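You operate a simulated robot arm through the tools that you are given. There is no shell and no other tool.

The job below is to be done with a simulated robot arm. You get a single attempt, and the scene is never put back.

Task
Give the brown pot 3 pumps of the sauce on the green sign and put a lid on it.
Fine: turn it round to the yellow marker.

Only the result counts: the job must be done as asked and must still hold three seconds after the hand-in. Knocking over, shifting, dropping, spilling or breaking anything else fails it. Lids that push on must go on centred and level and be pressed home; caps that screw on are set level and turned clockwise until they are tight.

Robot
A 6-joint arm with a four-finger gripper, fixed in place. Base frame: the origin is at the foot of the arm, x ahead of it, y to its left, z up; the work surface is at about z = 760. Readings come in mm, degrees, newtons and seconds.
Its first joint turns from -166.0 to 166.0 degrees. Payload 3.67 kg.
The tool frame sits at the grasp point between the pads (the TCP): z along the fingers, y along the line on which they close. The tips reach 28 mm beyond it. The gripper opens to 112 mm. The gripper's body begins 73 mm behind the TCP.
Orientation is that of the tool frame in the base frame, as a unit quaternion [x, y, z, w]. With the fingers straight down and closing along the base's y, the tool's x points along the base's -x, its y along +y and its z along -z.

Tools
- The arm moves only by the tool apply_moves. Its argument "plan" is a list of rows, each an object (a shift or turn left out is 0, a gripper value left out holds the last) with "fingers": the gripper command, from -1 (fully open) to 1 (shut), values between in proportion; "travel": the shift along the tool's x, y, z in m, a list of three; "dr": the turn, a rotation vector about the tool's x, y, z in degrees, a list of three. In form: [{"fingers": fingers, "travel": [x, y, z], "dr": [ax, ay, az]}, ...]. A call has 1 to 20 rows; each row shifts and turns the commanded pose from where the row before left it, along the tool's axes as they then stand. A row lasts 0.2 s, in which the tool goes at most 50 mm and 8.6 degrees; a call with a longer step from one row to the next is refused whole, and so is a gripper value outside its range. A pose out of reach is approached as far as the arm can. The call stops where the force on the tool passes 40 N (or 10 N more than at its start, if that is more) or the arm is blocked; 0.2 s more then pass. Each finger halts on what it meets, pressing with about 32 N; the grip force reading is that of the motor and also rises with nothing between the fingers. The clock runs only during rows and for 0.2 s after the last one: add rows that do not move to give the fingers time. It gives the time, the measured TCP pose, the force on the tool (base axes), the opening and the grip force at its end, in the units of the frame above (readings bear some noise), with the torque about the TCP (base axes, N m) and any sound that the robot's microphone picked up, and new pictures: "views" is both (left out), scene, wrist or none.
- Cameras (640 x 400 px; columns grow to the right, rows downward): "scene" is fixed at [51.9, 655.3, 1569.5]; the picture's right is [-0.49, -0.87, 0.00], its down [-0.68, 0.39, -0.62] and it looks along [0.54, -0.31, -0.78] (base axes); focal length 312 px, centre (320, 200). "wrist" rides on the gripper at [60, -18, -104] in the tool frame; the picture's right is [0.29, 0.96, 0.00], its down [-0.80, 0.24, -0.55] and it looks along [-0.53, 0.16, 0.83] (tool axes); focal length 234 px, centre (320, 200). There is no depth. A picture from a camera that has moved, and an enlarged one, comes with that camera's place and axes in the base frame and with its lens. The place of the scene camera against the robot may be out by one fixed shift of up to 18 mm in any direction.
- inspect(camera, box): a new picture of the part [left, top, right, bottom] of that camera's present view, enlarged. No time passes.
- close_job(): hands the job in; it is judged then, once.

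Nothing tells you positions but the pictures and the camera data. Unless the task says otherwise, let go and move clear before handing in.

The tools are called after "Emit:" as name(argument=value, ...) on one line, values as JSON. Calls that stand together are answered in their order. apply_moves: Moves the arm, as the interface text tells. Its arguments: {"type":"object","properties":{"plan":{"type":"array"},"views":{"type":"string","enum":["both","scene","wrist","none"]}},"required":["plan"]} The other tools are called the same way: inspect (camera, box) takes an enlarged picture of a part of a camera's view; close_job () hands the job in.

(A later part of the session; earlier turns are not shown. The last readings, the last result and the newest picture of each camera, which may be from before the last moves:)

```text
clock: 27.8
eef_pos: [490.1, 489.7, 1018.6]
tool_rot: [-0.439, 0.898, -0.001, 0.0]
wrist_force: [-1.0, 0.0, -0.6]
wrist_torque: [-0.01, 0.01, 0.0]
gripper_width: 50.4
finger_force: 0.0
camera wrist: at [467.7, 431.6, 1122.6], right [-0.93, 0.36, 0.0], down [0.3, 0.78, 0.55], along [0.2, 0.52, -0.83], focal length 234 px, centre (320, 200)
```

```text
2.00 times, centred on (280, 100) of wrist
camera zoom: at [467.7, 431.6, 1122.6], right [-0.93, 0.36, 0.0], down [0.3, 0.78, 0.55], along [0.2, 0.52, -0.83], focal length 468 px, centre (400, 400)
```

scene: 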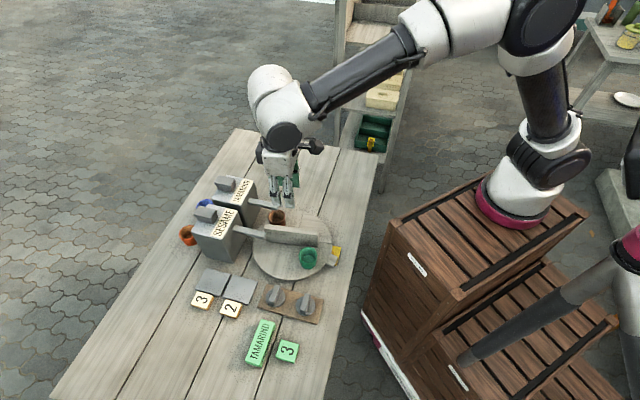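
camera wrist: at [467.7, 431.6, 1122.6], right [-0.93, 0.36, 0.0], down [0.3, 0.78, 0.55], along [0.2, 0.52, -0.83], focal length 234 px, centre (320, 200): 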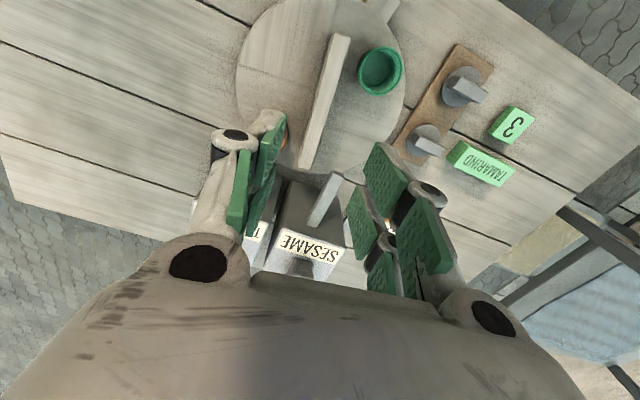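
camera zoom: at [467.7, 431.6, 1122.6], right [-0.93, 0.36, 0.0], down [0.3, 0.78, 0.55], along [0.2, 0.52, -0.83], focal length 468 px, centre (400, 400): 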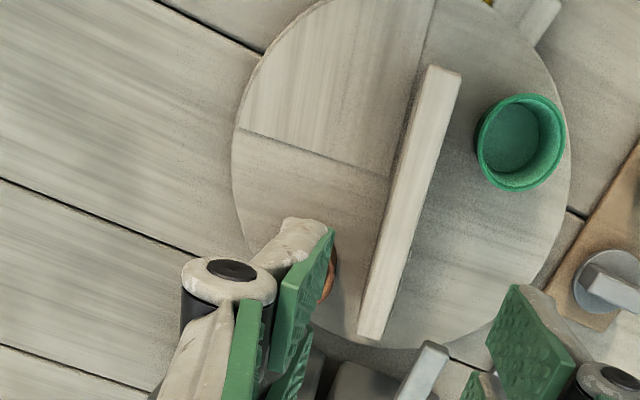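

Everything is still upright, and the small tab turns with the table. I'll rotate the wrist back and move over the TAMARIND spout to verify its alignment with the brown pot.

Emit:
apply_moves(plan=[{"fingers": 0.9, "dr": [0, 0, 8.6]}, {"dr": [0, 0, 8.6]}, {"dr": [0, 0, 8.6]}, {"dr": [0, 0, 8.6]}, {"dr": [0, 0, 8.6]}, {"dr": [0, 0, 8.6]}, {"travel": [-0.045, 0.009, 0]}, {"travel": [-0.045, 0.009, 0]}, {"travel": [-0.045, 0.009, 0]}, {}], views="wrist")

Emit:
inspect(camera="wrist", box=[250, 0, 400, 110])

```text
clock: 30.0
eef_pos: [626.7, 519.6, 1019.8]
tool_rot: [-0.005, 1.0, 0.0, 0.001]
wrist_force: [1.5, 0.0, -0.8]
wrist_torque: [0.02, 0.02, -0.03]
gripper_width: 5.6
finger_force: 0.1
camera wrist: at [565.8, 500.8, 1123.2], right [-0.3, 0.96, 0.0], down [0.8, 0.25, 0.55], along [0.53, 0.16, -0.83], focal length 234 px, centre (320, 200)
```

wrist: 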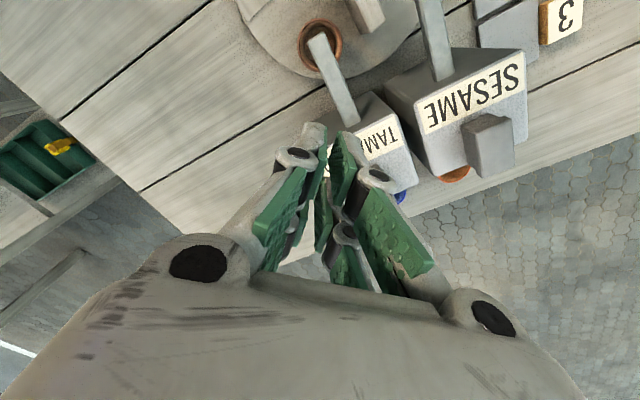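

```text
3.64 times, centred on (325, 55) of wrist
camera zoom: at [565.8, 500.8, 1123.2], right [-0.3, 0.96, 0.0], down [0.8, 0.25, 0.55], along [0.53, 0.16, -0.83], focal length 852 px, centre (302, 727)
```

zoom: 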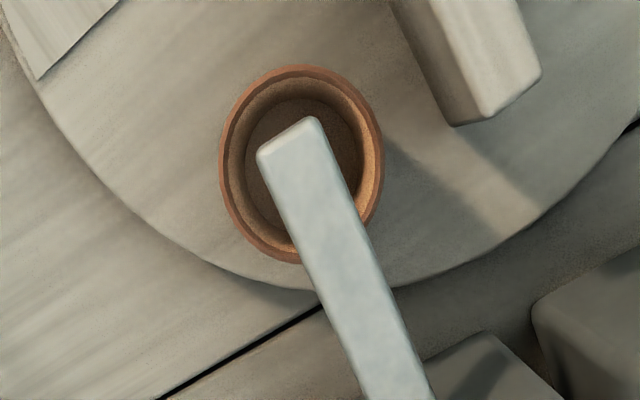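

The spout outlet is right over the pot's centre. Now I'll move above the TAMARIND plunger with the fingers closed.

Emit:
apply_moves(plan=[{"fingers": 1, "travel": [-0.018, 0.026, 0.01]}, {"travel": [-0.018, 0.026, 0.015]}, {"travel": [-0.018, 0.026, 0.02]}, {}], views="both")

Emit:
inspect(camera="wrist", box=[250, 60, 430, 200])

Emit:
inspect(camera="scene", box=[180, 140, 300, 230])

```text
clock: 31.0
eef_pos: [675.7, 589.7, 973.2]
tool_rot: [-0.004, 1.0, -0.001, 0.0]
wrist_force: [0.0, 0.1, 0.3]
wrist_torque: [0.0, 0.01, 0.0]
gripper_width: 0.4
finger_force: 31.9
out of reach, approached as far as the arm can: row 3
camera wrist: at [615.6, 571.2, 1077.2], right [-0.3, 0.96, 0.0], down [0.8, 0.25, 0.55], along [0.53, 0.16, -0.83], focal length 234 px, centre (320, 200)
```

scene: 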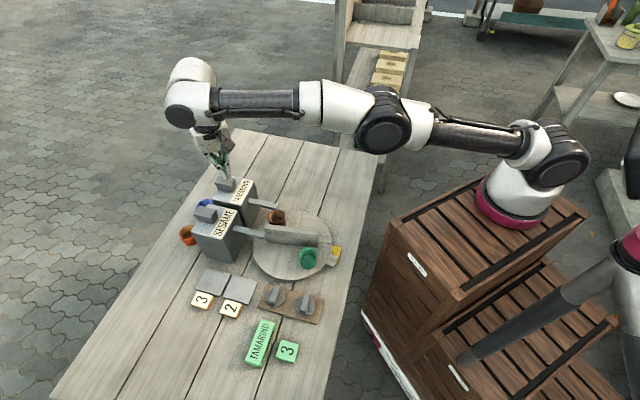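
wrist: 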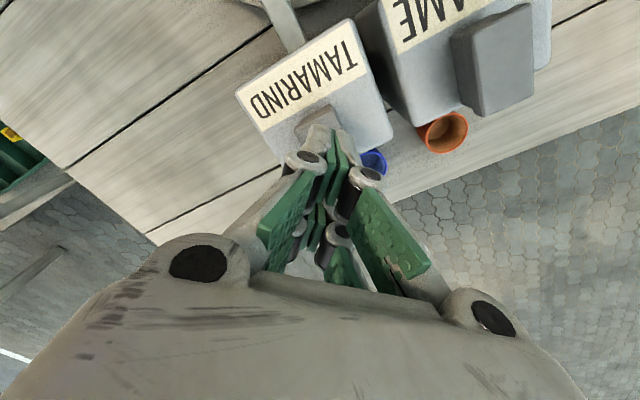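

```text
2.86 times, centred on (340, 130) of wrist
camera zoom: at [615.6, 571.2, 1077.2], right [-0.3, 0.96, 0.0], down [0.8, 0.25, 0.55], along [0.53, 0.16, -0.83], focal length 669 px, centre (263, 400)
```

zoom: 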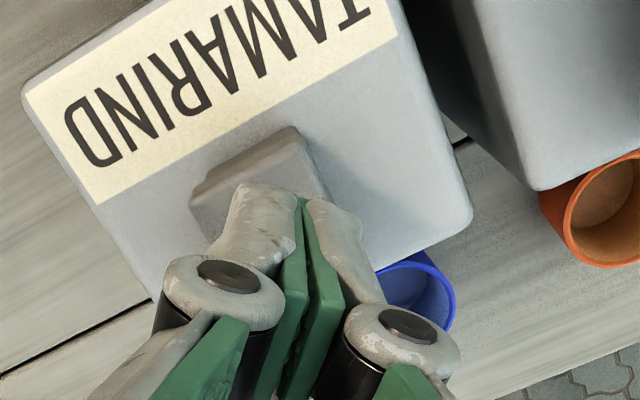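

```text
4.44 times, centred on (240, 185) of scene
camera zoom: at [51.9, 655.3, 1569.5], right [-0.49, -0.87, 0.0], down [-0.68, 0.39, -0.62], along [0.54, -0.31, -0.78], focal length 1388 px, centre (676, 267)
```

zoom: 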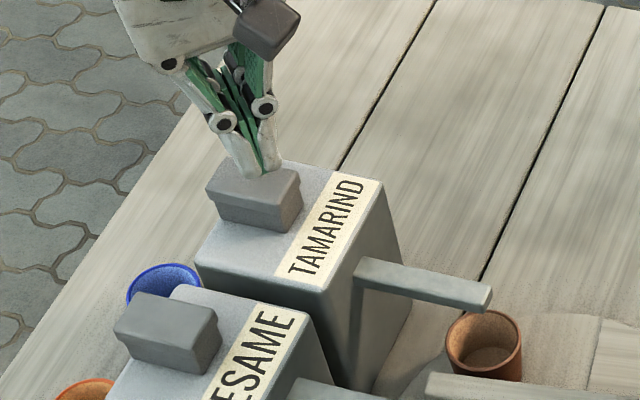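

The fingertips are just above the plunger, whose top spans about 54×30 mm centred near (677, 598, 907). Centring and descending toward contact.

Emit:
apply_moves(plan=[{"travel": [0, 0, 0.02]}, {"travel": [-0.001, 0.008, 0.01]}, {}], views="none")

Emit:
apply_moves(plan=[{"travel": [0, 0, 0.004]}, {"travel": [0, 0, 0.004]}, {"travel": [0, 0, 0.002]}, {}], views="wrist")

```text
clock: 31.8
eef_pos: [676.8, 597.8, 942.9]
tool_rot: [-0.005, 1.0, 0.0, 0.0]
wrist_force: [0.3, 1.8, 3.0]
wrist_torque: [0.01, 0.01, -0.01]
gripper_width: 5.9
finger_force: 35.6
```

```text
clock: 32.8
eef_pos: [677.3, 599.7, 934.6]
tool_rot: [-0.003, 1.0, 0.0, 0.001]
wrist_force: [-0.7, -3.6, 15.0]
wrist_torque: [-0.06, 0.11, 0.04]
gripper_width: 5.9
finger_force: 36.4
camera wrist: at [616.0, 580.1, 1038.5], right [-0.3, 0.96, 0.0], down [0.79, 0.25, 0.56], along [0.53, 0.16, -0.83], focal length 234 px, centre (320, 200)
```

wrist: 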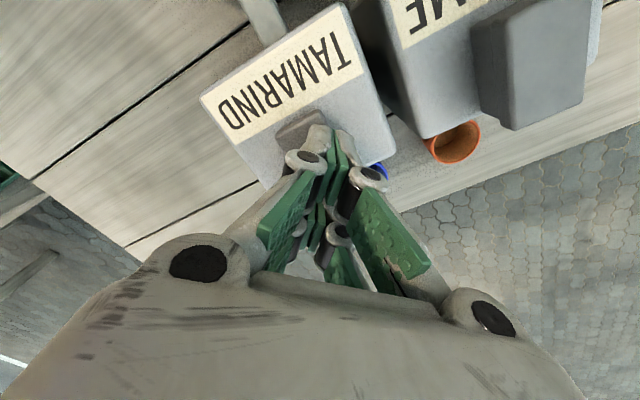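

Emit:
inspect(camera="wrist", box=[260, 70, 400, 190])

Emit:
inspect(camera="scene", box=[190, 140, 290, 220])

```text
3.33 times, centred on (330, 130) of wrist
camera zoom: at [616.0, 580.1, 1038.5], right [-0.3, 0.96, 0.0], down [0.79, 0.25, 0.56], along [0.53, 0.16, -0.83], focal length 781 px, centre (287, 433)
```

zoom: 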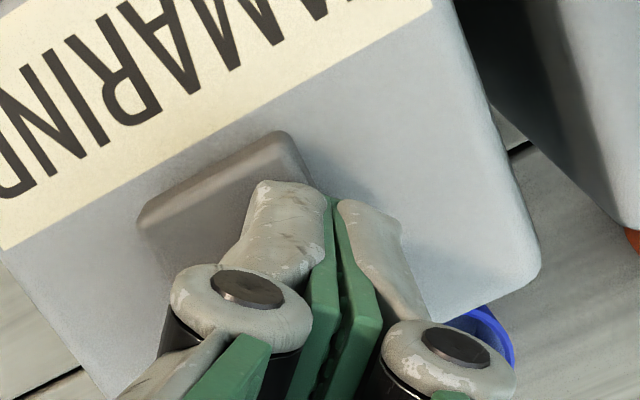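

```text
5.00 times, centred on (240, 180) of scene
camera zoom: at [51.9, 655.3, 1569.5], right [-0.49, -0.87, 0.0], down [-0.68, 0.39, -0.62], along [0.54, -0.31, -0.78], focal length 1561 px, centre (720, 300)
```

zoom: 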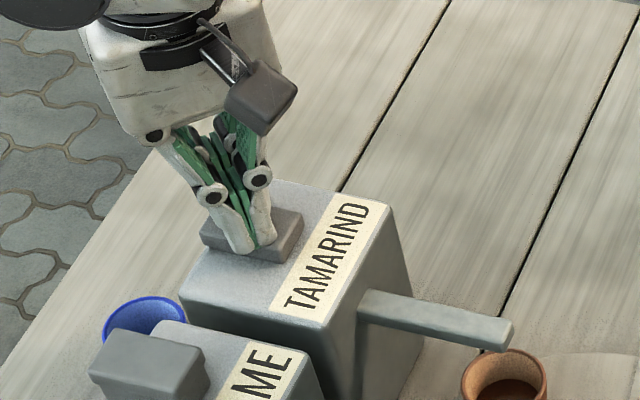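

Emit:
inspect(camera="scene", box=[255, 190, 315, 235])

```text
8.89 times, centred on (285, 212) of scene
camera zoom: at [51.9, 655.3, 1569.5], right [-0.49, -0.87, 0.0], down [-0.68, 0.39, -0.62], along [0.54, -0.31, -0.78], focal length 2775 px, centre (631, 89)
```

zoom: 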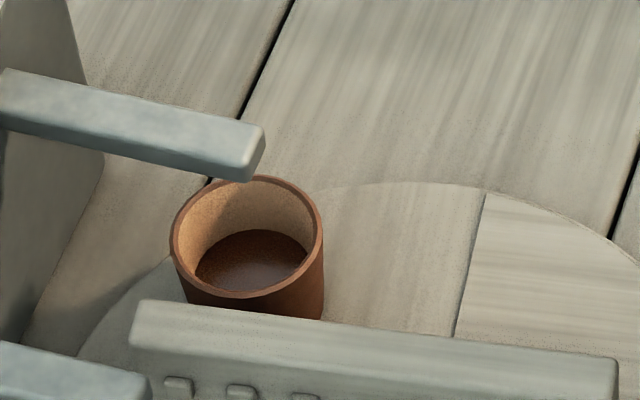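

Dark sauce is now in the pot, so the press registered a pump. I'll push a little further to make sure this stroke bottoms out.

Emit:
apply_moves(plan=[{"travel": [0, 0, 0.002]}, {}], views="none")

```text
clock: 33.4
eef_pos: [677.6, 599.4, 933.7]
tool_rot: [-0.004, 1.0, 0.001, 0.001]
wrist_force: [-1.3, -4.7, 32.5]
wrist_torque: [-0.14, 0.17, 0.07]
gripper_width: 6.0
finger_force: 35.7
```

Bottomed (stiff stop at 32 N), so that's pump 1 complete. Raising to let the plunger return, shifting slightly toward its middle.

Emit:
apply_moves(plan=[{"travel": [0, 0, -0.01]}, {"travel": [0, 0, -0.015]}, {"travel": [-0.004, -0.006, 0]}, {}, {}], views="wrist")

Emit:
inspect(camera="scene", box=[190, 140, 290, 220])

Emit:
inspect(camera="scene", box=[255, 190, 315, 235])

Emit:
inspect(camera="wrist", box=[260, 70, 400, 190])

```text
clock: 34.6
eef_pos: [679.3, 591.0, 956.9]
tool_rot: [-0.004, 1.0, -0.002, -0.001]
wrist_force: [-0.5, -0.6, -0.1]
wrist_torque: [0.01, -0.03, -0.01]
gripper_width: 0.0
finger_force: 35.9
out of reach, approached as far as the arm can: row 2
camera wrist: at [619.2, 571.9, 1059.2], right [-0.3, 0.96, 0.0], down [0.8, 0.25, 0.55], along [0.53, 0.16, -0.83], focal length 234 px, centre (320, 200)
```

wrist: 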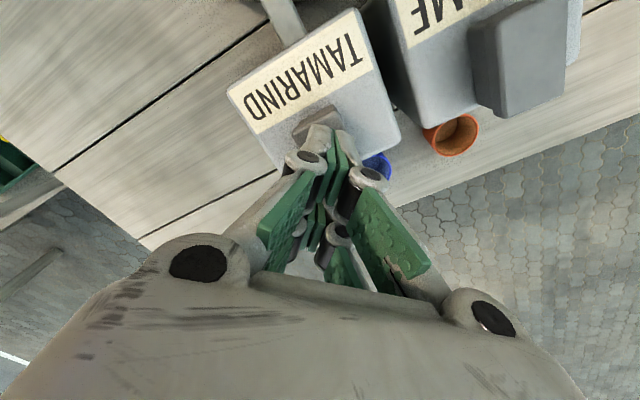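

```text
5.00 times, centred on (240, 180) of scene
camera zoom: at [51.9, 655.3, 1569.5], right [-0.49, -0.87, 0.0], down [-0.68, 0.39, -0.62], along [0.54, -0.31, -0.78], focal length 1561 px, centre (720, 300)
```

zoom: 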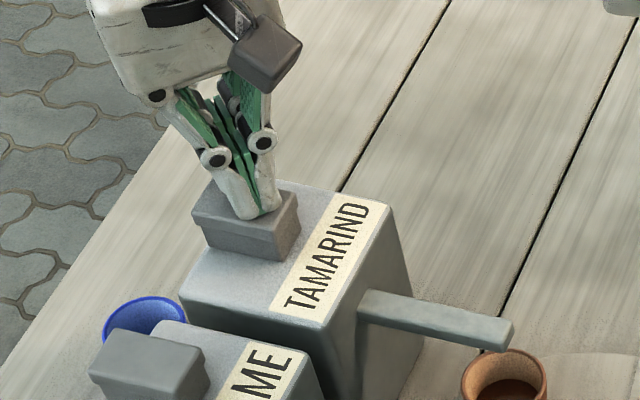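

```text
8.89 times, centred on (285, 212) of scene
camera zoom: at [51.9, 655.3, 1569.5], right [-0.49, -0.87, 0.0], down [-0.68, 0.39, -0.62], along [0.54, -0.31, -0.78], focal length 2775 px, centre (631, 89)
```

zoom: 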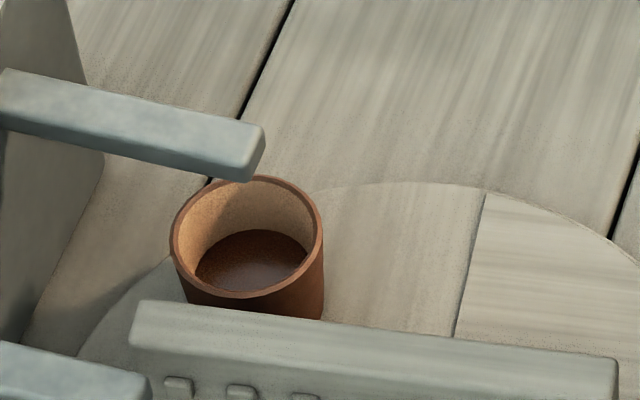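

```text
3.33 times, centred on (330, 130) of wrist
camera zoom: at [619.2, 571.9, 1059.2], right [-0.3, 0.96, 0.0], down [0.8, 0.25, 0.55], along [0.53, 0.16, -0.83], focal length 781 px, centre (287, 433)
```

zoom: 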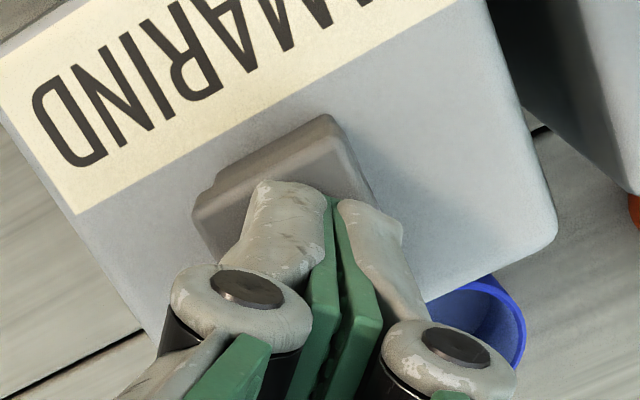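

Plunger is back up, sauce level unchanged. Pump 2.

Emit:
apply_moves(plan=[{"travel": [0, 0, 0.01]}, {"travel": [0, 0, 0.006]}, {"travel": [0, 0, 0.004]}, {"travel": [0, 0, 0.003]}, {}], views="none")

Emit:
inspect(camera="scene", box=[255, 190, 315, 235])

Emit:
inspect(camera="scene", box=[190, 140, 290, 220])

```text
clock: 35.8
eef_pos: [681.0, 594.5, 935.9]
tool_rot: [-0.003, 1.0, 0.001, 0.001]
wrist_force: [0.2, -6.9, 19.1]
wrist_torque: [-0.16, 0.07, 0.02]
gripper_width: 6.0
finger_force: 35.6
out of reach, approached as far as the arm can: row 2
```

```text
8.89 times, centred on (285, 212) of scene
camera zoom: at [51.9, 655.3, 1569.5], right [-0.49, -0.87, 0.0], down [-0.68, 0.39, -0.62], along [0.54, -0.31, -0.78], focal length 2775 px, centre (631, 89)
```

zoom: 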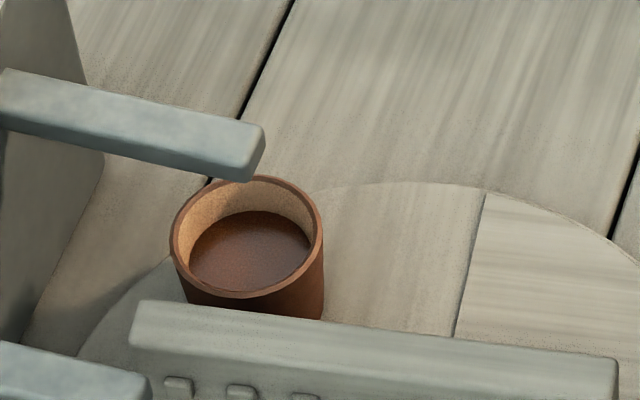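

```text
5.00 times, centred on (240, 180) of scene
camera zoom: at [51.9, 655.3, 1569.5], right [-0.49, -0.87, 0.0], down [-0.68, 0.39, -0.62], along [0.54, -0.31, -0.78], focal length 1561 px, centre (720, 300)
```

zoom: 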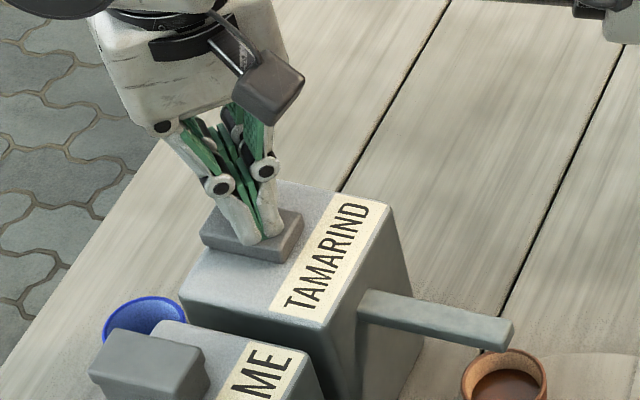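

Level rose again. I'll make sure this stroke bottoms, then release.

Emit:
apply_moves(plan=[{"travel": [0, 0, 0.001]}, {}], views="none")

Emit:
apply_moves(plan=[{"travel": [0, 0, -0.01]}, {"travel": [0, 0, -0.01]}, {}, {}], views="scene")

Emit:
inspect(camera="scene", box=[190, 140, 290, 220])

Emit:
inspect(camera="scene", box=[255, 190, 315, 235])

```text
clock: 36.4
eef_pos: [681.2, 594.7, 933.3]
tool_rot: [-0.004, 1.0, 0.0, 0.0]
wrist_force: [2.0, -6.7, 28.3]
wrist_torque: [-0.2, 0.08, 0.07]
gripper_width: 5.8
finger_force: 35.8
```

```text
clock: 37.4
eef_pos: [682.2, 594.1, 950.1]
tool_rot: [-0.005, 1.0, -0.001, 0.0]
wrist_force: [-0.9, 1.5, 0.7]
wrist_torque: [-0.01, 0.0, 0.01]
gripper_width: 0.3
finger_force: 35.4
```

scene: 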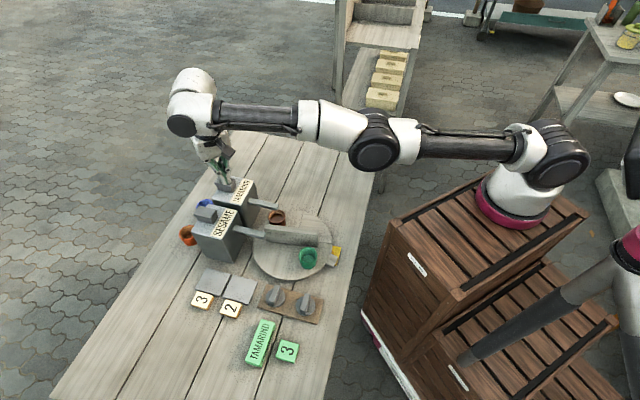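

```text
5.00 times, centred on (240, 180) of scene
camera zoom: at [51.9, 655.3, 1569.5], right [-0.49, -0.87, 0.0], down [-0.68, 0.39, -0.62], along [0.54, -0.31, -0.78], focal length 1561 px, centre (720, 300)
```

zoom: 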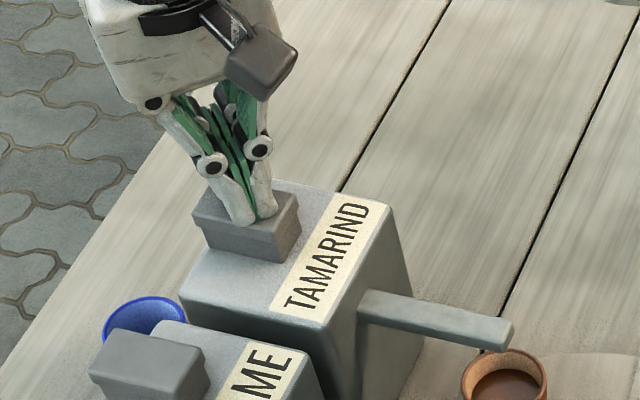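

```text
8.89 times, centred on (285, 212) of scene
camera zoom: at [51.9, 655.3, 1569.5], right [-0.49, -0.87, 0.0], down [-0.68, 0.39, -0.62], along [0.54, -0.31, -0.78], focal length 2775 px, centre (631, 89)
```

zoom: 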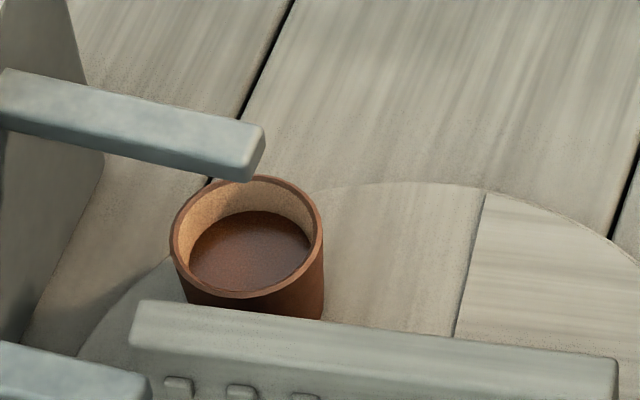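

Two pumps in, and the plunger is fully returned. Pump 3.

Emit:
apply_moves(plan=[{"travel": [0, 0, 0.006]}, {"travel": [0, 0, 0.006]}, {"travel": [0, 0, 0.005]}, {}], views="none")

Emit:
inspect(camera="scene", box=[255, 190, 315, 235])

```text
clock: 38.4
eef_pos: [681.5, 594.0, 935.4]
tool_rot: [-0.005, 1.0, -0.001, 0.0]
wrist_force: [-1.7, -0.6, 4.7]
wrist_torque: [0.0, 0.09, 0.0]
gripper_width: 5.9
finger_force: 36.2
```

```text
8.89 times, centred on (285, 212) of scene
camera zoom: at [51.9, 655.3, 1569.5], right [-0.49, -0.87, 0.0], down [-0.68, 0.39, -0.62], along [0.54, -0.31, -0.78], focal length 2775 px, centre (631, 89)
```

zoom: 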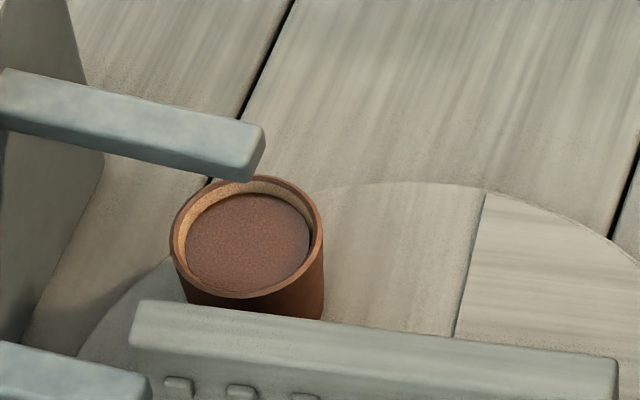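

Third pump delivered; the level stepped up again. I'll lift off and back away toward the turntable.

Emit:
apply_moves(plan=[{"travel": [0, 0, -0.015]}, {"travel": [0.01, -0.01, -0.02]}, {"travel": [0.025, -0.02, -0.025]}, {"travel": [0.035, -0.025, -0.03]}, {"travel": [0.035, -0.025, -0.03]}, {}], views="both")

Emit:
inspect(camera="scene", box=[170, 150, 350, 330])

```text
refused: row 4 steps farther than a row can; nothing moved
```

```text
2.22 times, centred on (260, 240) of scene
camera zoom: at [51.9, 655.3, 1569.5], right [-0.49, -0.87, 0.0], down [-0.68, 0.39, -0.62], along [0.54, -0.31, -0.78], focal length 694 px, centre (453, 111)
```

zoom: 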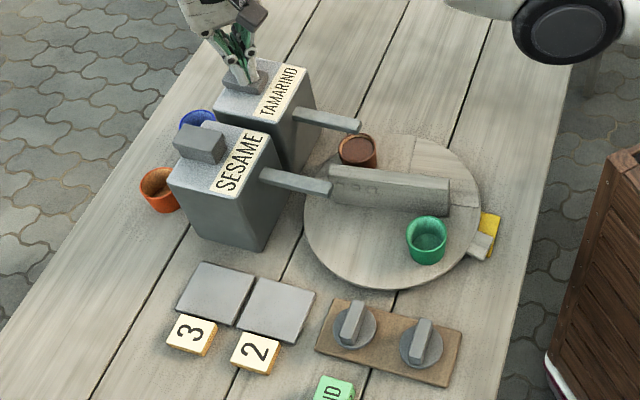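

Emit:
apply_moves(plan=[{"travel": [0, 0, -0.015]}, {"travel": [0.01, -0.01, -0.02]}, {"travel": [0.025, -0.02, -0.02]}, {"travel": [0.033, -0.022, -0.025]}, {"travel": [0.033, -0.022, -0.025]}, {"travel": [0.033, -0.022, -0.015]}, {"travel": [0.033, -0.012, 0]}, {}], views="both")

Emit:
inspect(camera="scene", box=[170, 150, 350, 330])

```text
clock: 40.2
eef_pos: [518.3, 490.5, 1055.6]
tool_rot: [-0.004, 1.0, -0.001, 0.0]
wrist_force: [-0.2, -0.2, 0.7]
wrist_torque: [0.03, 0.01, 0.02]
gripper_width: 0.0
finger_force: 35.6
out of reach, approached as far as the arm can: row 2, 3
camera wrist: at [457.5, 471.1, 1159.1], right [-0.3, 0.96, 0.0], down [0.8, 0.25, 0.55], along [0.53, 0.16, -0.83], focal length 234 px, centre (320, 200)
```

scene: 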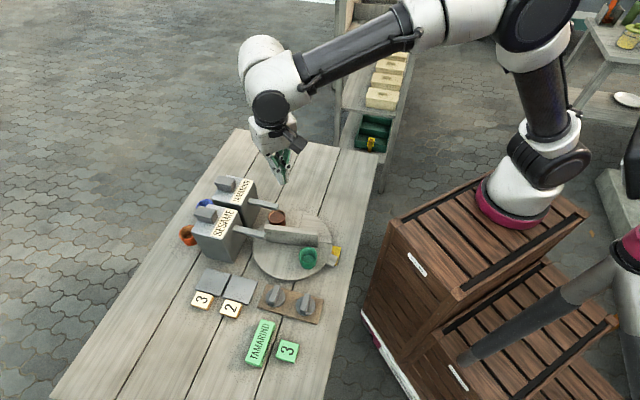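
wrist: 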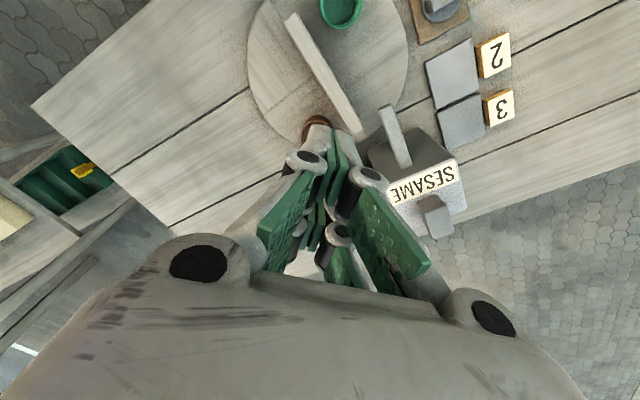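

```text
2.22 times, centred on (260, 240) of scene
camera zoom: at [51.9, 655.3, 1569.5], right [-0.49, -0.87, 0.0], down [-0.68, 0.39, -0.62], along [0.54, -0.31, -0.78], focal length 694 px, centre (453, 111)
```

zoom: 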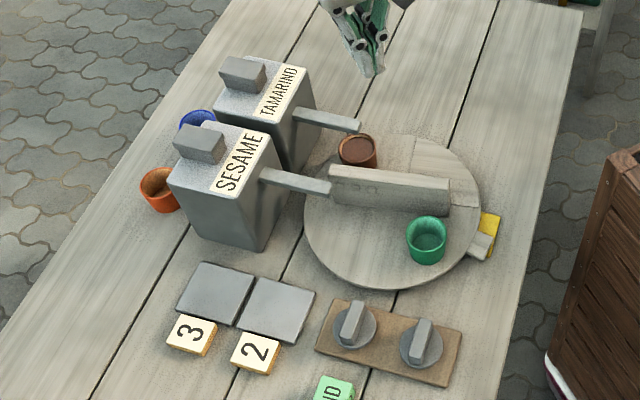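

All upright and the brown pot is filled with three pumps. Next I re-grip the fence to turn the pot from 8° round to the marker at 224°, clockwise.

Emit:
apply_moves(plan=[{"fingers": 0.1, "travel": [0.0265, 0.001, 0]}, {"dr": [0, 0, -8.58]}, {"dr": [0, 0, -8.58]}, {"dr": [0, 0, -8.58]}, {"dr": [0, 0, -8.58]}, {"dr": [0, 0, -8.58]}, {"dr": [0, 0, -8.58]}, {"travel": [0, 0, 0.045]}, {"travel": [0, 0, 0.045]}, {"travel": [0, 0, 0.04]}, {}], views="wrist")

Emit:
inspect(camera="wrist", box=[280, 90, 370, 190])

```text
clock: 42.6
eef_pos: [496.0, 490.7, 929.0]
tool_rot: [-0.438, 0.899, -0.001, -0.001]
wrist_force: [-0.2, 0.3, 1.0]
wrist_torque: [-0.01, 0.01, 0.01]
gripper_width: 50.3
finger_force: 0.1
camera wrist: at [470.6, 432.3, 1031.4], right [-0.93, 0.36, 0.0], down [0.3, 0.78, 0.55], along [0.2, 0.51, -0.83], focal length 234 px, centre (320, 200)
```

wrist: 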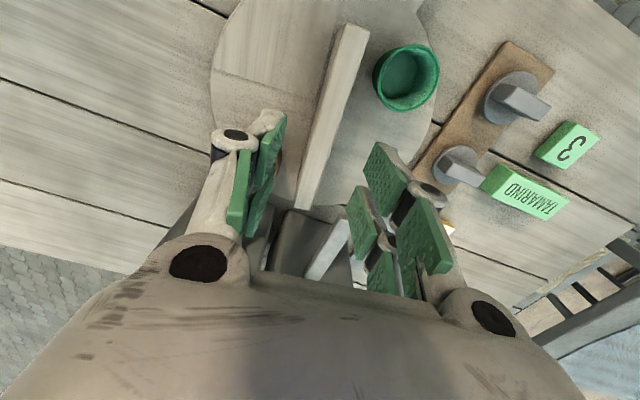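

```text
4.00 times, centred on (325, 140) of wrist
camera zoom: at [470.6, 432.3, 1031.4], right [-0.93, 0.36, 0.0], down [0.3, 0.78, 0.55], along [0.2, 0.51, -0.83], focal length 937 px, centre (300, 440)
```

zoom: 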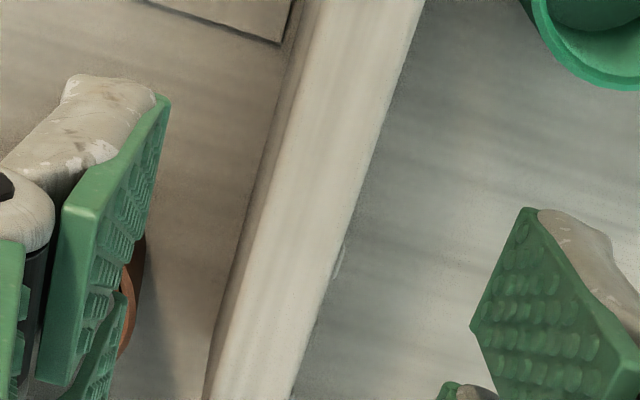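

Emit:
apply_moves(plan=[{"travel": [0.001, 0.0022, 0.033]}, {"travel": [0, 0, 0.033]}, {"travel": [0, 0, 0.031]}, {"fingers": 0.5}, {"fingers": 0.6}, {"fingers": 1}, {"fingers": 1}], views="wrist")

```text
clock: 44.2
eef_pos: [491.9, 493.0, 830.4]
tool_rot: [-0.438, 0.899, -0.001, 0.0]
wrist_force: [2.9, -1.3, -2.8]
wrist_torque: [0.6, -0.57, -0.05]
gripper_width: 18.1
finger_force: 44.5
camera wrist: at [468.0, 433.4, 934.4], right [-0.93, 0.36, 0.0], down [0.3, 0.78, 0.55], along [0.2, 0.51, -0.83], focal length 234 px, centre (320, 200)
```

wrist: 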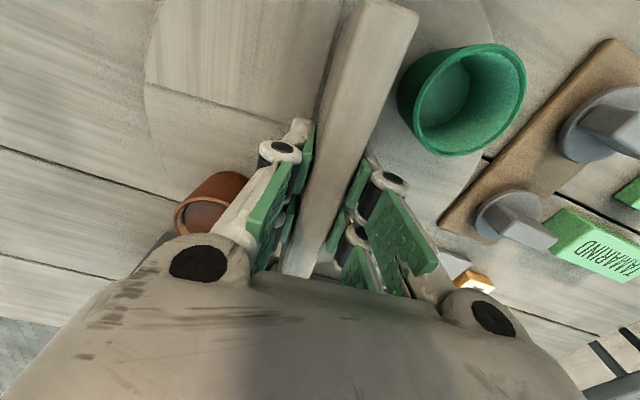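

Gripped well with low force. Turning clockwise in gentle steps.

Emit:
apply_moves(plan=[{"dr": [0, 0, 5]}, {"dr": [0, 0, 5]}, {"dr": [0, 0, 5]}, {"dr": [0, 0, 5]}, {}], views="none")

Emit:
apply_moves(plan=[{"dr": [0, 0, 5]}, {"dr": [0, 0, 5]}, {"dr": [0, 0, 5]}, {"dr": [0, 0, 5]}, {}], views="none")

```text
clock: 45.4
eef_pos: [491.9, 492.2, 831.0]
tool_rot: [-0.275, 0.961, 0.0, 0.001]
wrist_force: [21.0, 4.2, 8.2]
wrist_torque: [-0.17, -0.2, -0.08]
gripper_width: 18.1
finger_force: 44.4
```

```text
clock: 46.4
eef_pos: [491.9, 491.7, 830.1]
tool_rot: [-0.12, 0.993, 0.0, 0.001]
wrist_force: [9.2, -2.0, 1.4]
wrist_torque: [-0.41, 0.75, 0.0]
gripper_width: 17.9
finger_force: 45.1
stopped in row 4: the force on the tool passed its limit at 41 N (the readings are from after the stop); the commanded pose is now the measured one
```

Emit:
apply_moves(plan=[{"fingers": 0.6}, {"fingers": 0.6}, {"fingers": 1}, {"fingers": 1}], views="wrist")

```text
clock: 47.4
eef_pos: [490.9, 490.5, 831.0]
tool_rot: [-0.12, 0.993, 0.0, 0.001]
wrist_force: [-2.1, -5.2, 1.8]
wrist_torque: [-0.14, -0.05, 0.0]
gripper_width: 18.1
finger_force: 44.5
camera wrist: at [436.1, 459.3, 934.2], right [-0.51, 0.86, 0.0], down [0.72, 0.42, 0.56], along [0.48, 0.28, -0.83], focal length 234 px, centre (320, 200)
```

wrist: 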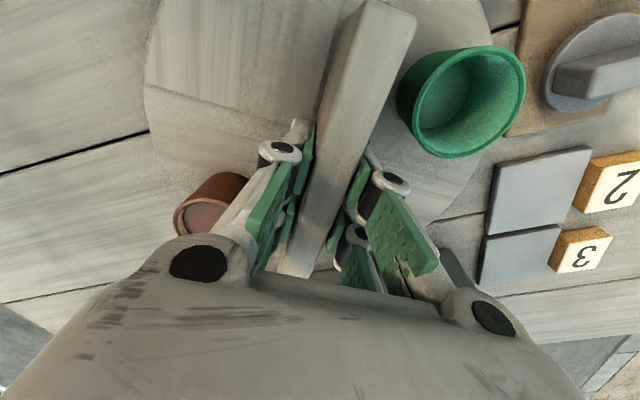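

Emit:
apply_moves(plan=[{"dr": [0, 0, 5]}, {"dr": [0, 0, 5]}, {"dr": [0, 0, 5]}, {"dr": [0, 0, 5]}, {}], views="none")

Emit:
apply_moves(plan=[{"fingers": 0.6}, {"fingers": 0.6}, {"fingers": 1}, {"fingers": 1}], views="none")

Emit:
apply_moves(plan=[{"dr": [0, 0, 5]}, {"dr": [0, 0, 5]}, {"dr": [0, 0, 5]}, {"dr": [0, 0, 5]}, {}], views="wrist")

```text
clock: 48.6
eef_pos: [490.2, 491.0, 830.8]
tool_rot: [0.056, 0.998, 0.001, 0.001]
wrist_force: [-4.6, -8.3, 4.6]
wrist_torque: [-0.17, 0.94, 0.0]
gripper_width: 17.7
finger_force: 45.0
```

```text
clock: 49.6
eef_pos: [491.3, 491.6, 830.3]
tool_rot: [0.055, 0.998, 0.0, 0.002]
wrist_force: [1.0, -4.1, 1.3]
wrist_torque: [-0.2, -0.24, -0.04]
gripper_width: 17.7
finger_force: 44.8
```

```text
clock: 50.8
eef_pos: [492.5, 492.1, 830.8]
tool_rot: [0.228, 0.974, 0.0, 0.001]
wrist_force: [0.6, -13.2, -9.6]
wrist_torque: [-0.73, -0.7, -0.02]
gripper_width: 18.1
finger_force: 44.9
camera wrist: at [428.8, 501.6, 933.9], right [0.17, 0.99, 0.0], down [0.82, -0.14, 0.55], along [0.55, -0.09, -0.83], focal length 234 px, centre (320, 200)
```

wrist: 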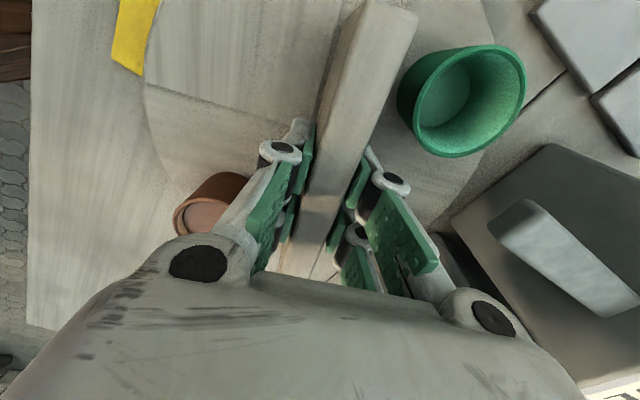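

Emit:
apply_moves(plan=[{"fingers": 0.6}, {"fingers": 0.6}, {"fingers": 1}, {"fingers": 1}, {"dr": [0, 0, 5]}, {"dr": [0, 0, 5]}, {"dr": [0, 0, 5]}, {"dr": [0, 0, 5]}, {}], views="none")

Emit:
apply_moves(plan=[{"fingers": 0.6}, {"fingers": 0.6}, {"fingers": 1}, {"fingers": 1}, {"dr": [0, 0, 5]}, {"dr": [0, 0, 5]}, {"dr": [0, 0, 5]}, {"dr": [0, 0, 5]}, {}], views="wrist")

```text
clock: 52.8
eef_pos: [491.6, 492.4, 831.7]
tool_rot: [0.394, 0.919, 0.001, 0.001]
wrist_force: [-19.3, -5.6, 14.6]
wrist_torque: [-1.05, -0.34, -0.03]
gripper_width: 18.0
finger_force: 44.7
```

```text
clock: 54.8
eef_pos: [491.5, 490.5, 830.4]
tool_rot: [0.548, 0.837, 0.001, 0.0]
wrist_force: [0.6, -10.0, -7.2]
wrist_torque: [-0.87, -0.3, 0.0]
gripper_width: 17.8
finger_force: 44.7
camera wrist: at [449.9, 538.5, 933.8], right [0.76, 0.65, 0.0], down [0.54, -0.63, 0.55], along [0.36, -0.42, -0.83], focal length 234 px, centre (320, 200)
```

wrist: 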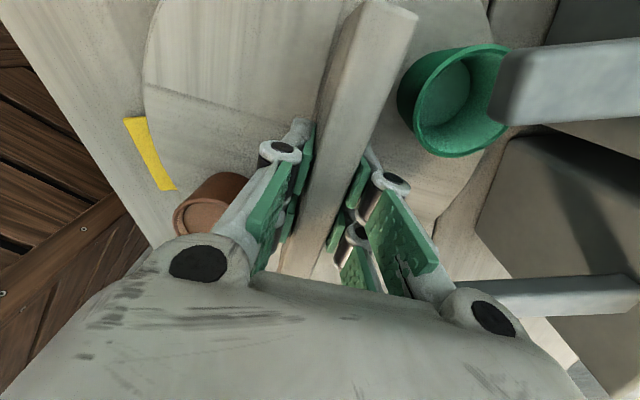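

Emit:
apply_moves(plan=[{"fingers": 0.6}, {"fingers": 0.6}, {"fingers": 1}, {"fingers": 1}, {"dr": [0, 0, 5]}, {"dr": [0, 0, 5]}, {"dr": [0, 0, 5]}, {}], views="none")

Emit:
apply_moves(plan=[{"dr": [0, 0, 5]}, {"dr": [0, 0, 4.9]}, {}, {"fingers": 0.6}, {"fingers": 0.1}, {"travel": [0, 0, -0.04]}, {"travel": [0, 0, -0.05]}, {"travel": [0, 0, -0.05]}, {"travel": [0, 0, -0.05]}, {}], views="both")

```text
clock: 56.6
eef_pos: [491.9, 492.0, 831.9]
tool_rot: [0.652, 0.758, 0.001, 0.0]
wrist_force: [-5.3, 7.0, 11.9]
wrist_torque: [-1.26, -0.11, -0.05]
gripper_width: 17.7
finger_force: 45.1
```

```text
clock: 58.8
eef_pos: [489.5, 490.0, 1022.0]
tool_rot: [0.715, 0.7, 0.001, 0.0]
wrist_force: [0.0, 0.6, -0.6]
wrist_torque: [-0.01, -0.02, 0.0]
gripper_width: 50.3
finger_force: 0.1
camera wrist: at [471.7, 549.4, 1126.3], right [0.96, 0.27, 0.0], down [0.22, -0.8, 0.55], along [0.15, -0.53, -0.83], focal length 234 px, centre (320, 200)
```

scene: 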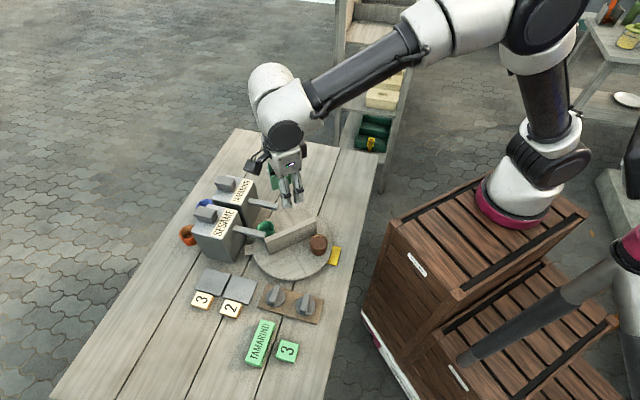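
wrist: 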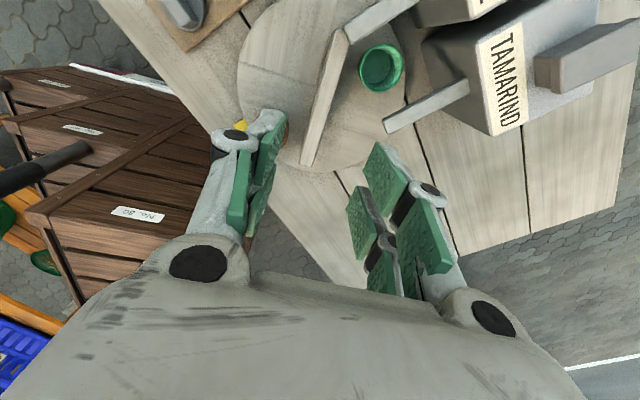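

Released. Now I'll swing the wrist back and move to where the wrist camera can see the brown pot, marker and lids together.

Emit:
apply_moves(plan=[{"dr": [0, 0, -8.5]}, {"dr": [0, 0, -8.5]}, {"dr": [0, 0, -8.5]}, {"dr": [0, 0, -8.5]}, {"dr": [0, 0, -8.5]}, {"dr": [0, 0, -8.5]}, {"dr": [0, 0, -8.5]}, {"dr": [0, 0, -8.5]}, {"dr": [0, 0, -8.5]}, {"dr": [0, 0, -8.5]}, {"dr": [0, 0, -6.2]}, {"travel": [0.045, 0.0, 0]}, {"travel": [0.045, 0.0, 0]}, {}], views="wrist")

Emit:
inspect(camera="wrist", box=[220, 0, 420, 130])

Emit:
inspect(camera="wrist", box=[360, 0, 500, 100])

```text
clock: 61.8
eef_pos: [400.9, 492.3, 1020.7]
tool_rot: [0.001, 1.0, 0.001, 0.001]
wrist_force: [0.0, 0.0, -0.9]
wrist_torque: [0.03, -0.01, -0.03]
gripper_width: 50.5
finger_force: 0.0
camera wrist: at [339.6, 473.9, 1124.5], right [-0.29, 0.96, 0.0], down [0.8, 0.24, 0.56], along [0.53, 0.16, -0.83], focal length 234 px, centre (320, 200)
```

wrist: 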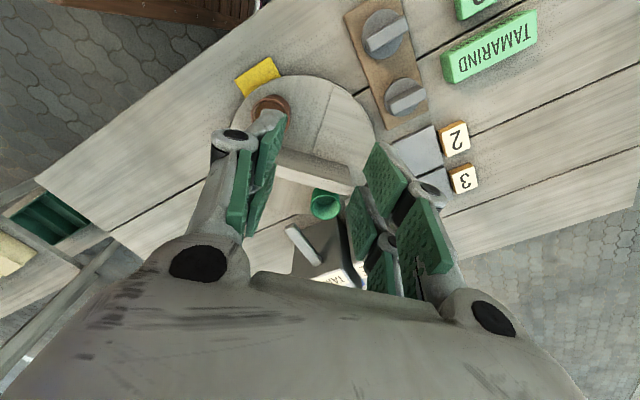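

```text
3.08 times, centred on (320, 65) of wrist
camera zoom: at [339.6, 473.9, 1124.5], right [-0.29, 0.96, 0.0], down [0.8, 0.24, 0.56], along [0.53, 0.16, -0.83], focal length 720 px, centre (320, 615)
```

zoom: 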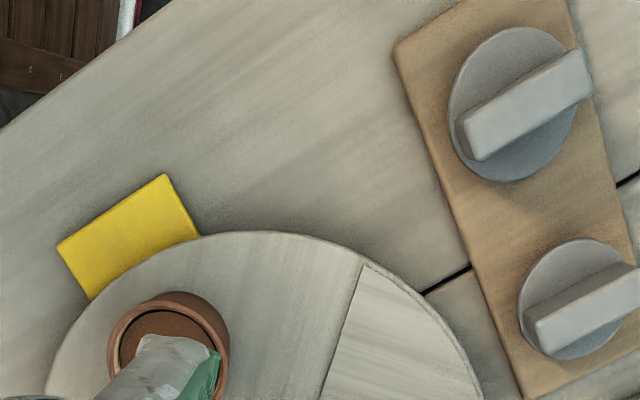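

```text
4.00 times, centred on (430, 50) of wrist
camera zoom: at [339.6, 473.9, 1124.5], right [-0.29, 0.96, 0.0], down [0.8, 0.24, 0.56], along [0.53, 0.16, -0.83], focal length 937 px, centre (-120, 800)
```

zoom: 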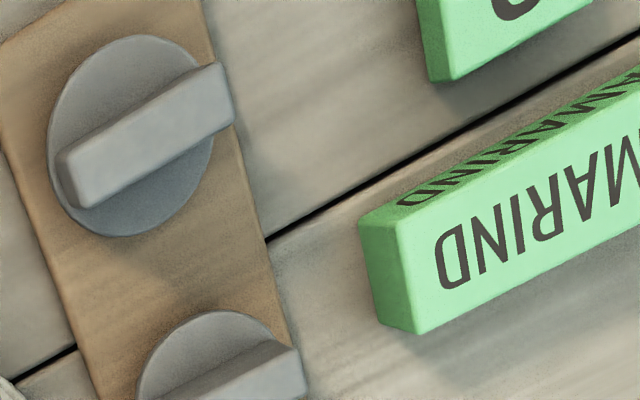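

The brown pot is near 223–224°, right at the marker. Next I'll go above the nearer-dispenser-side lid (≈(365, 601)), aligning the gripper with its bar handle (~136°).

Emit:
apply_moves(plan=[{"travel": [0.012, 0.037, 0]}, {"travel": [0.012, 0.036, 0]}, {"travel": [0.012, 0.036, 0]}, {"dr": [0, 0, 7.4]}, {"dr": [0, 0, 7.4]}, {"dr": [0, 0, 7.4]}, {"dr": [0, 0, 7.4]}, {"dr": [0, 0, 7.4]}, {"dr": [0, 0, 7.4]}, {"travel": [0, 0, 0.045]}, {"travel": [0, 0, 0.045]}, {}], views="both")

Emit:
inspect(camera="wrist", box=[240, 50, 400, 180])

```text
clock: 64.4
eef_pos: [365.8, 602.5, 931.0]
tool_rot: [0.379, 0.925, 0.001, 0.0]
wrist_force: [-0.8, 0.6, -0.1]
wrist_torque: [-0.02, 0.0, -0.01]
gripper_width: 50.3
finger_force: 0.2
camera wrist: at [308.7, 630.0, 1034.0], right [0.47, 0.89, 0.0], down [0.74, -0.39, 0.55], along [0.49, -0.26, -0.83], focal length 234 px, centre (320, 200)
```

scene: 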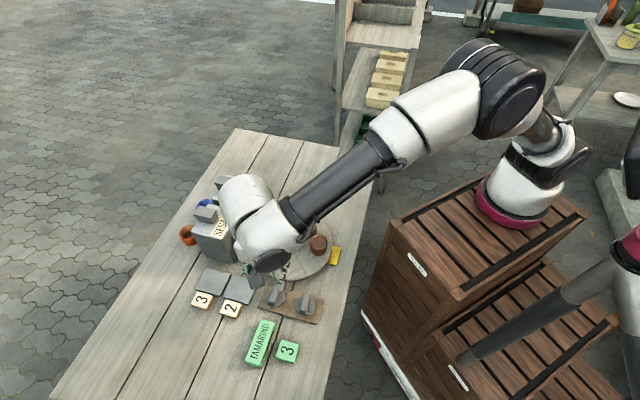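
wrist: 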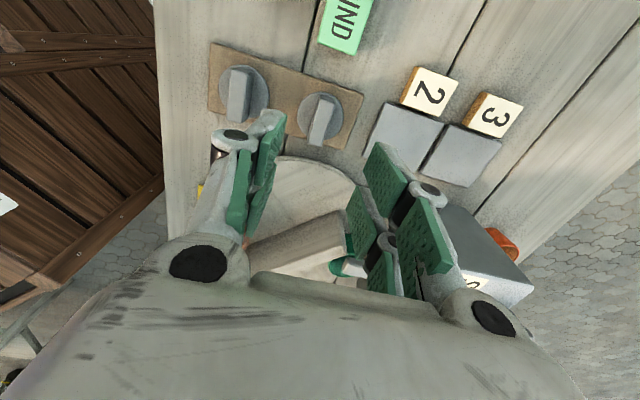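

```text
3.08 times, centred on (320, 115) of wrist
camera zoom: at [308.7, 630.0, 1034.0], right [0.47, 0.89, 0.0], down [0.74, -0.39, 0.55], along [0.49, -0.26, -0.83], focal length 720 px, centre (320, 462)
```

zoom: 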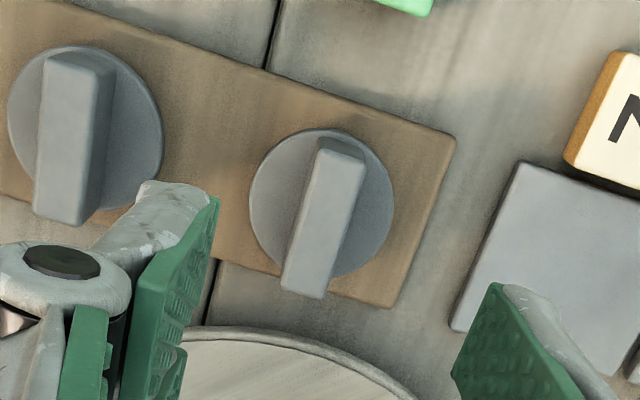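

Lid centre is ≈(365, 600.6), its bar top z≈803 and about 13 mm wide. I'll fine-align and descend around the bar.

Emit:
apply_moves(plan=[{"travel": [0, 0.0005, 0.04], "dr": [0, 0, -1.1]}, {"travel": [0, 0, 0.04]}, {"travel": [0, 0, 0.03]}, {}], views="both")

Emit:
inspect(camera="wrist", box=[240, 80, 420, 220])

Emit:
inspect(camera="scene", box=[230, 240, 350, 330])

```text
clock: 65.4
eef_pos: [365.3, 601.6, 820.2]
tool_rot: [0.369, 0.929, 0.001, 0.001]
wrist_force: [0.3, -0.7, 0.3]
wrist_torque: [0.01, 0.0, 0.02]
gripper_width: 50.5
finger_force: 0.0
camera wrist: at [308.7, 629.1, 924.0], right [0.45, 0.89, 0.0], down [0.74, -0.37, 0.55], along [0.5, -0.25, -0.83], focal length 234 px, centre (320, 200)
```

scene: 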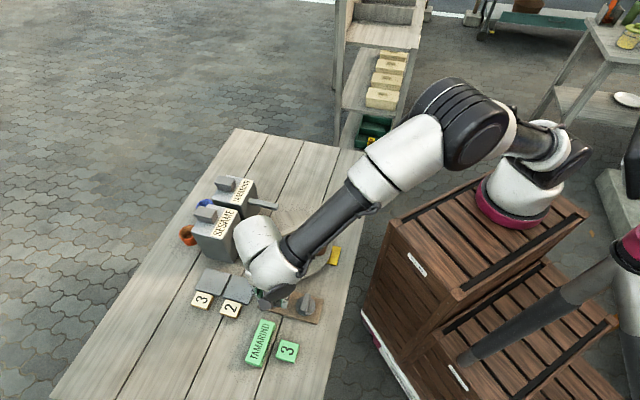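
wrist: 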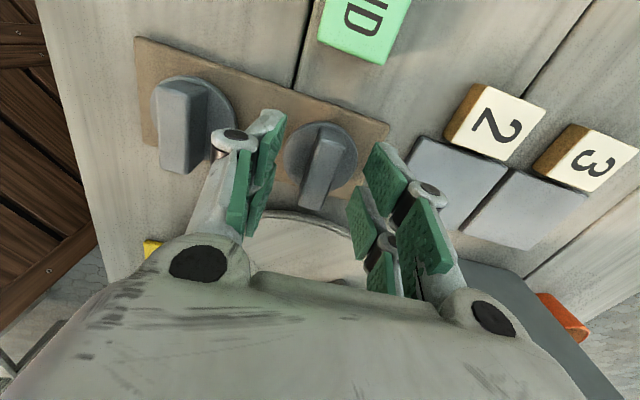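

```text
2.86 times, centred on (330, 150) of wrist
camera zoom: at [308.7, 629.1, 924.0], right [0.45, 0.89, 0.0], down [0.74, -0.37, 0.55], along [0.5, -0.25, -0.83], focal length 669 px, centre (291, 343)
```

zoom: 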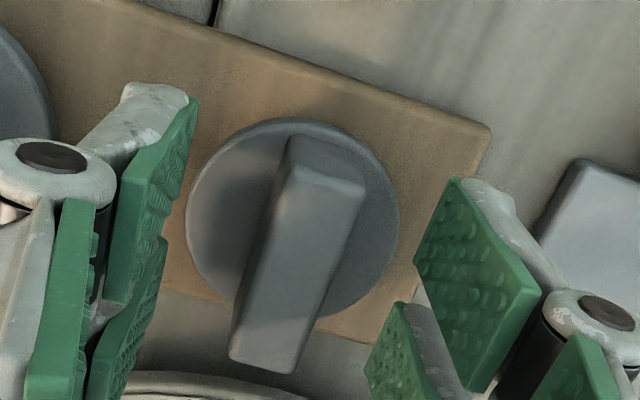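

```text
4.44 times, centred on (290, 285) of scene
camera zoom: at [51.9, 655.3, 1569.5], right [-0.49, -0.87, 0.0], down [-0.68, 0.39, -0.62], along [0.54, -0.31, -0.78], focal length 1388 px, centre (453, -178)
```

zoom: 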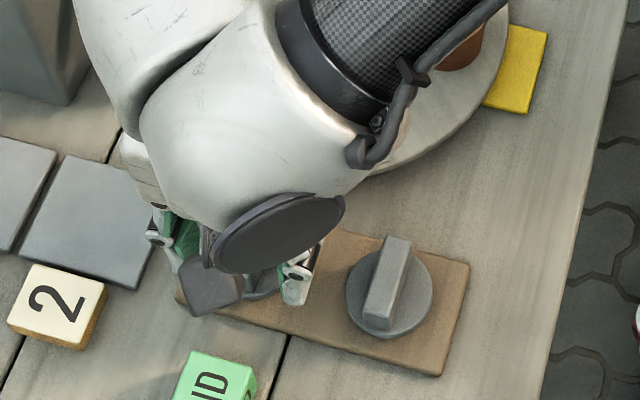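

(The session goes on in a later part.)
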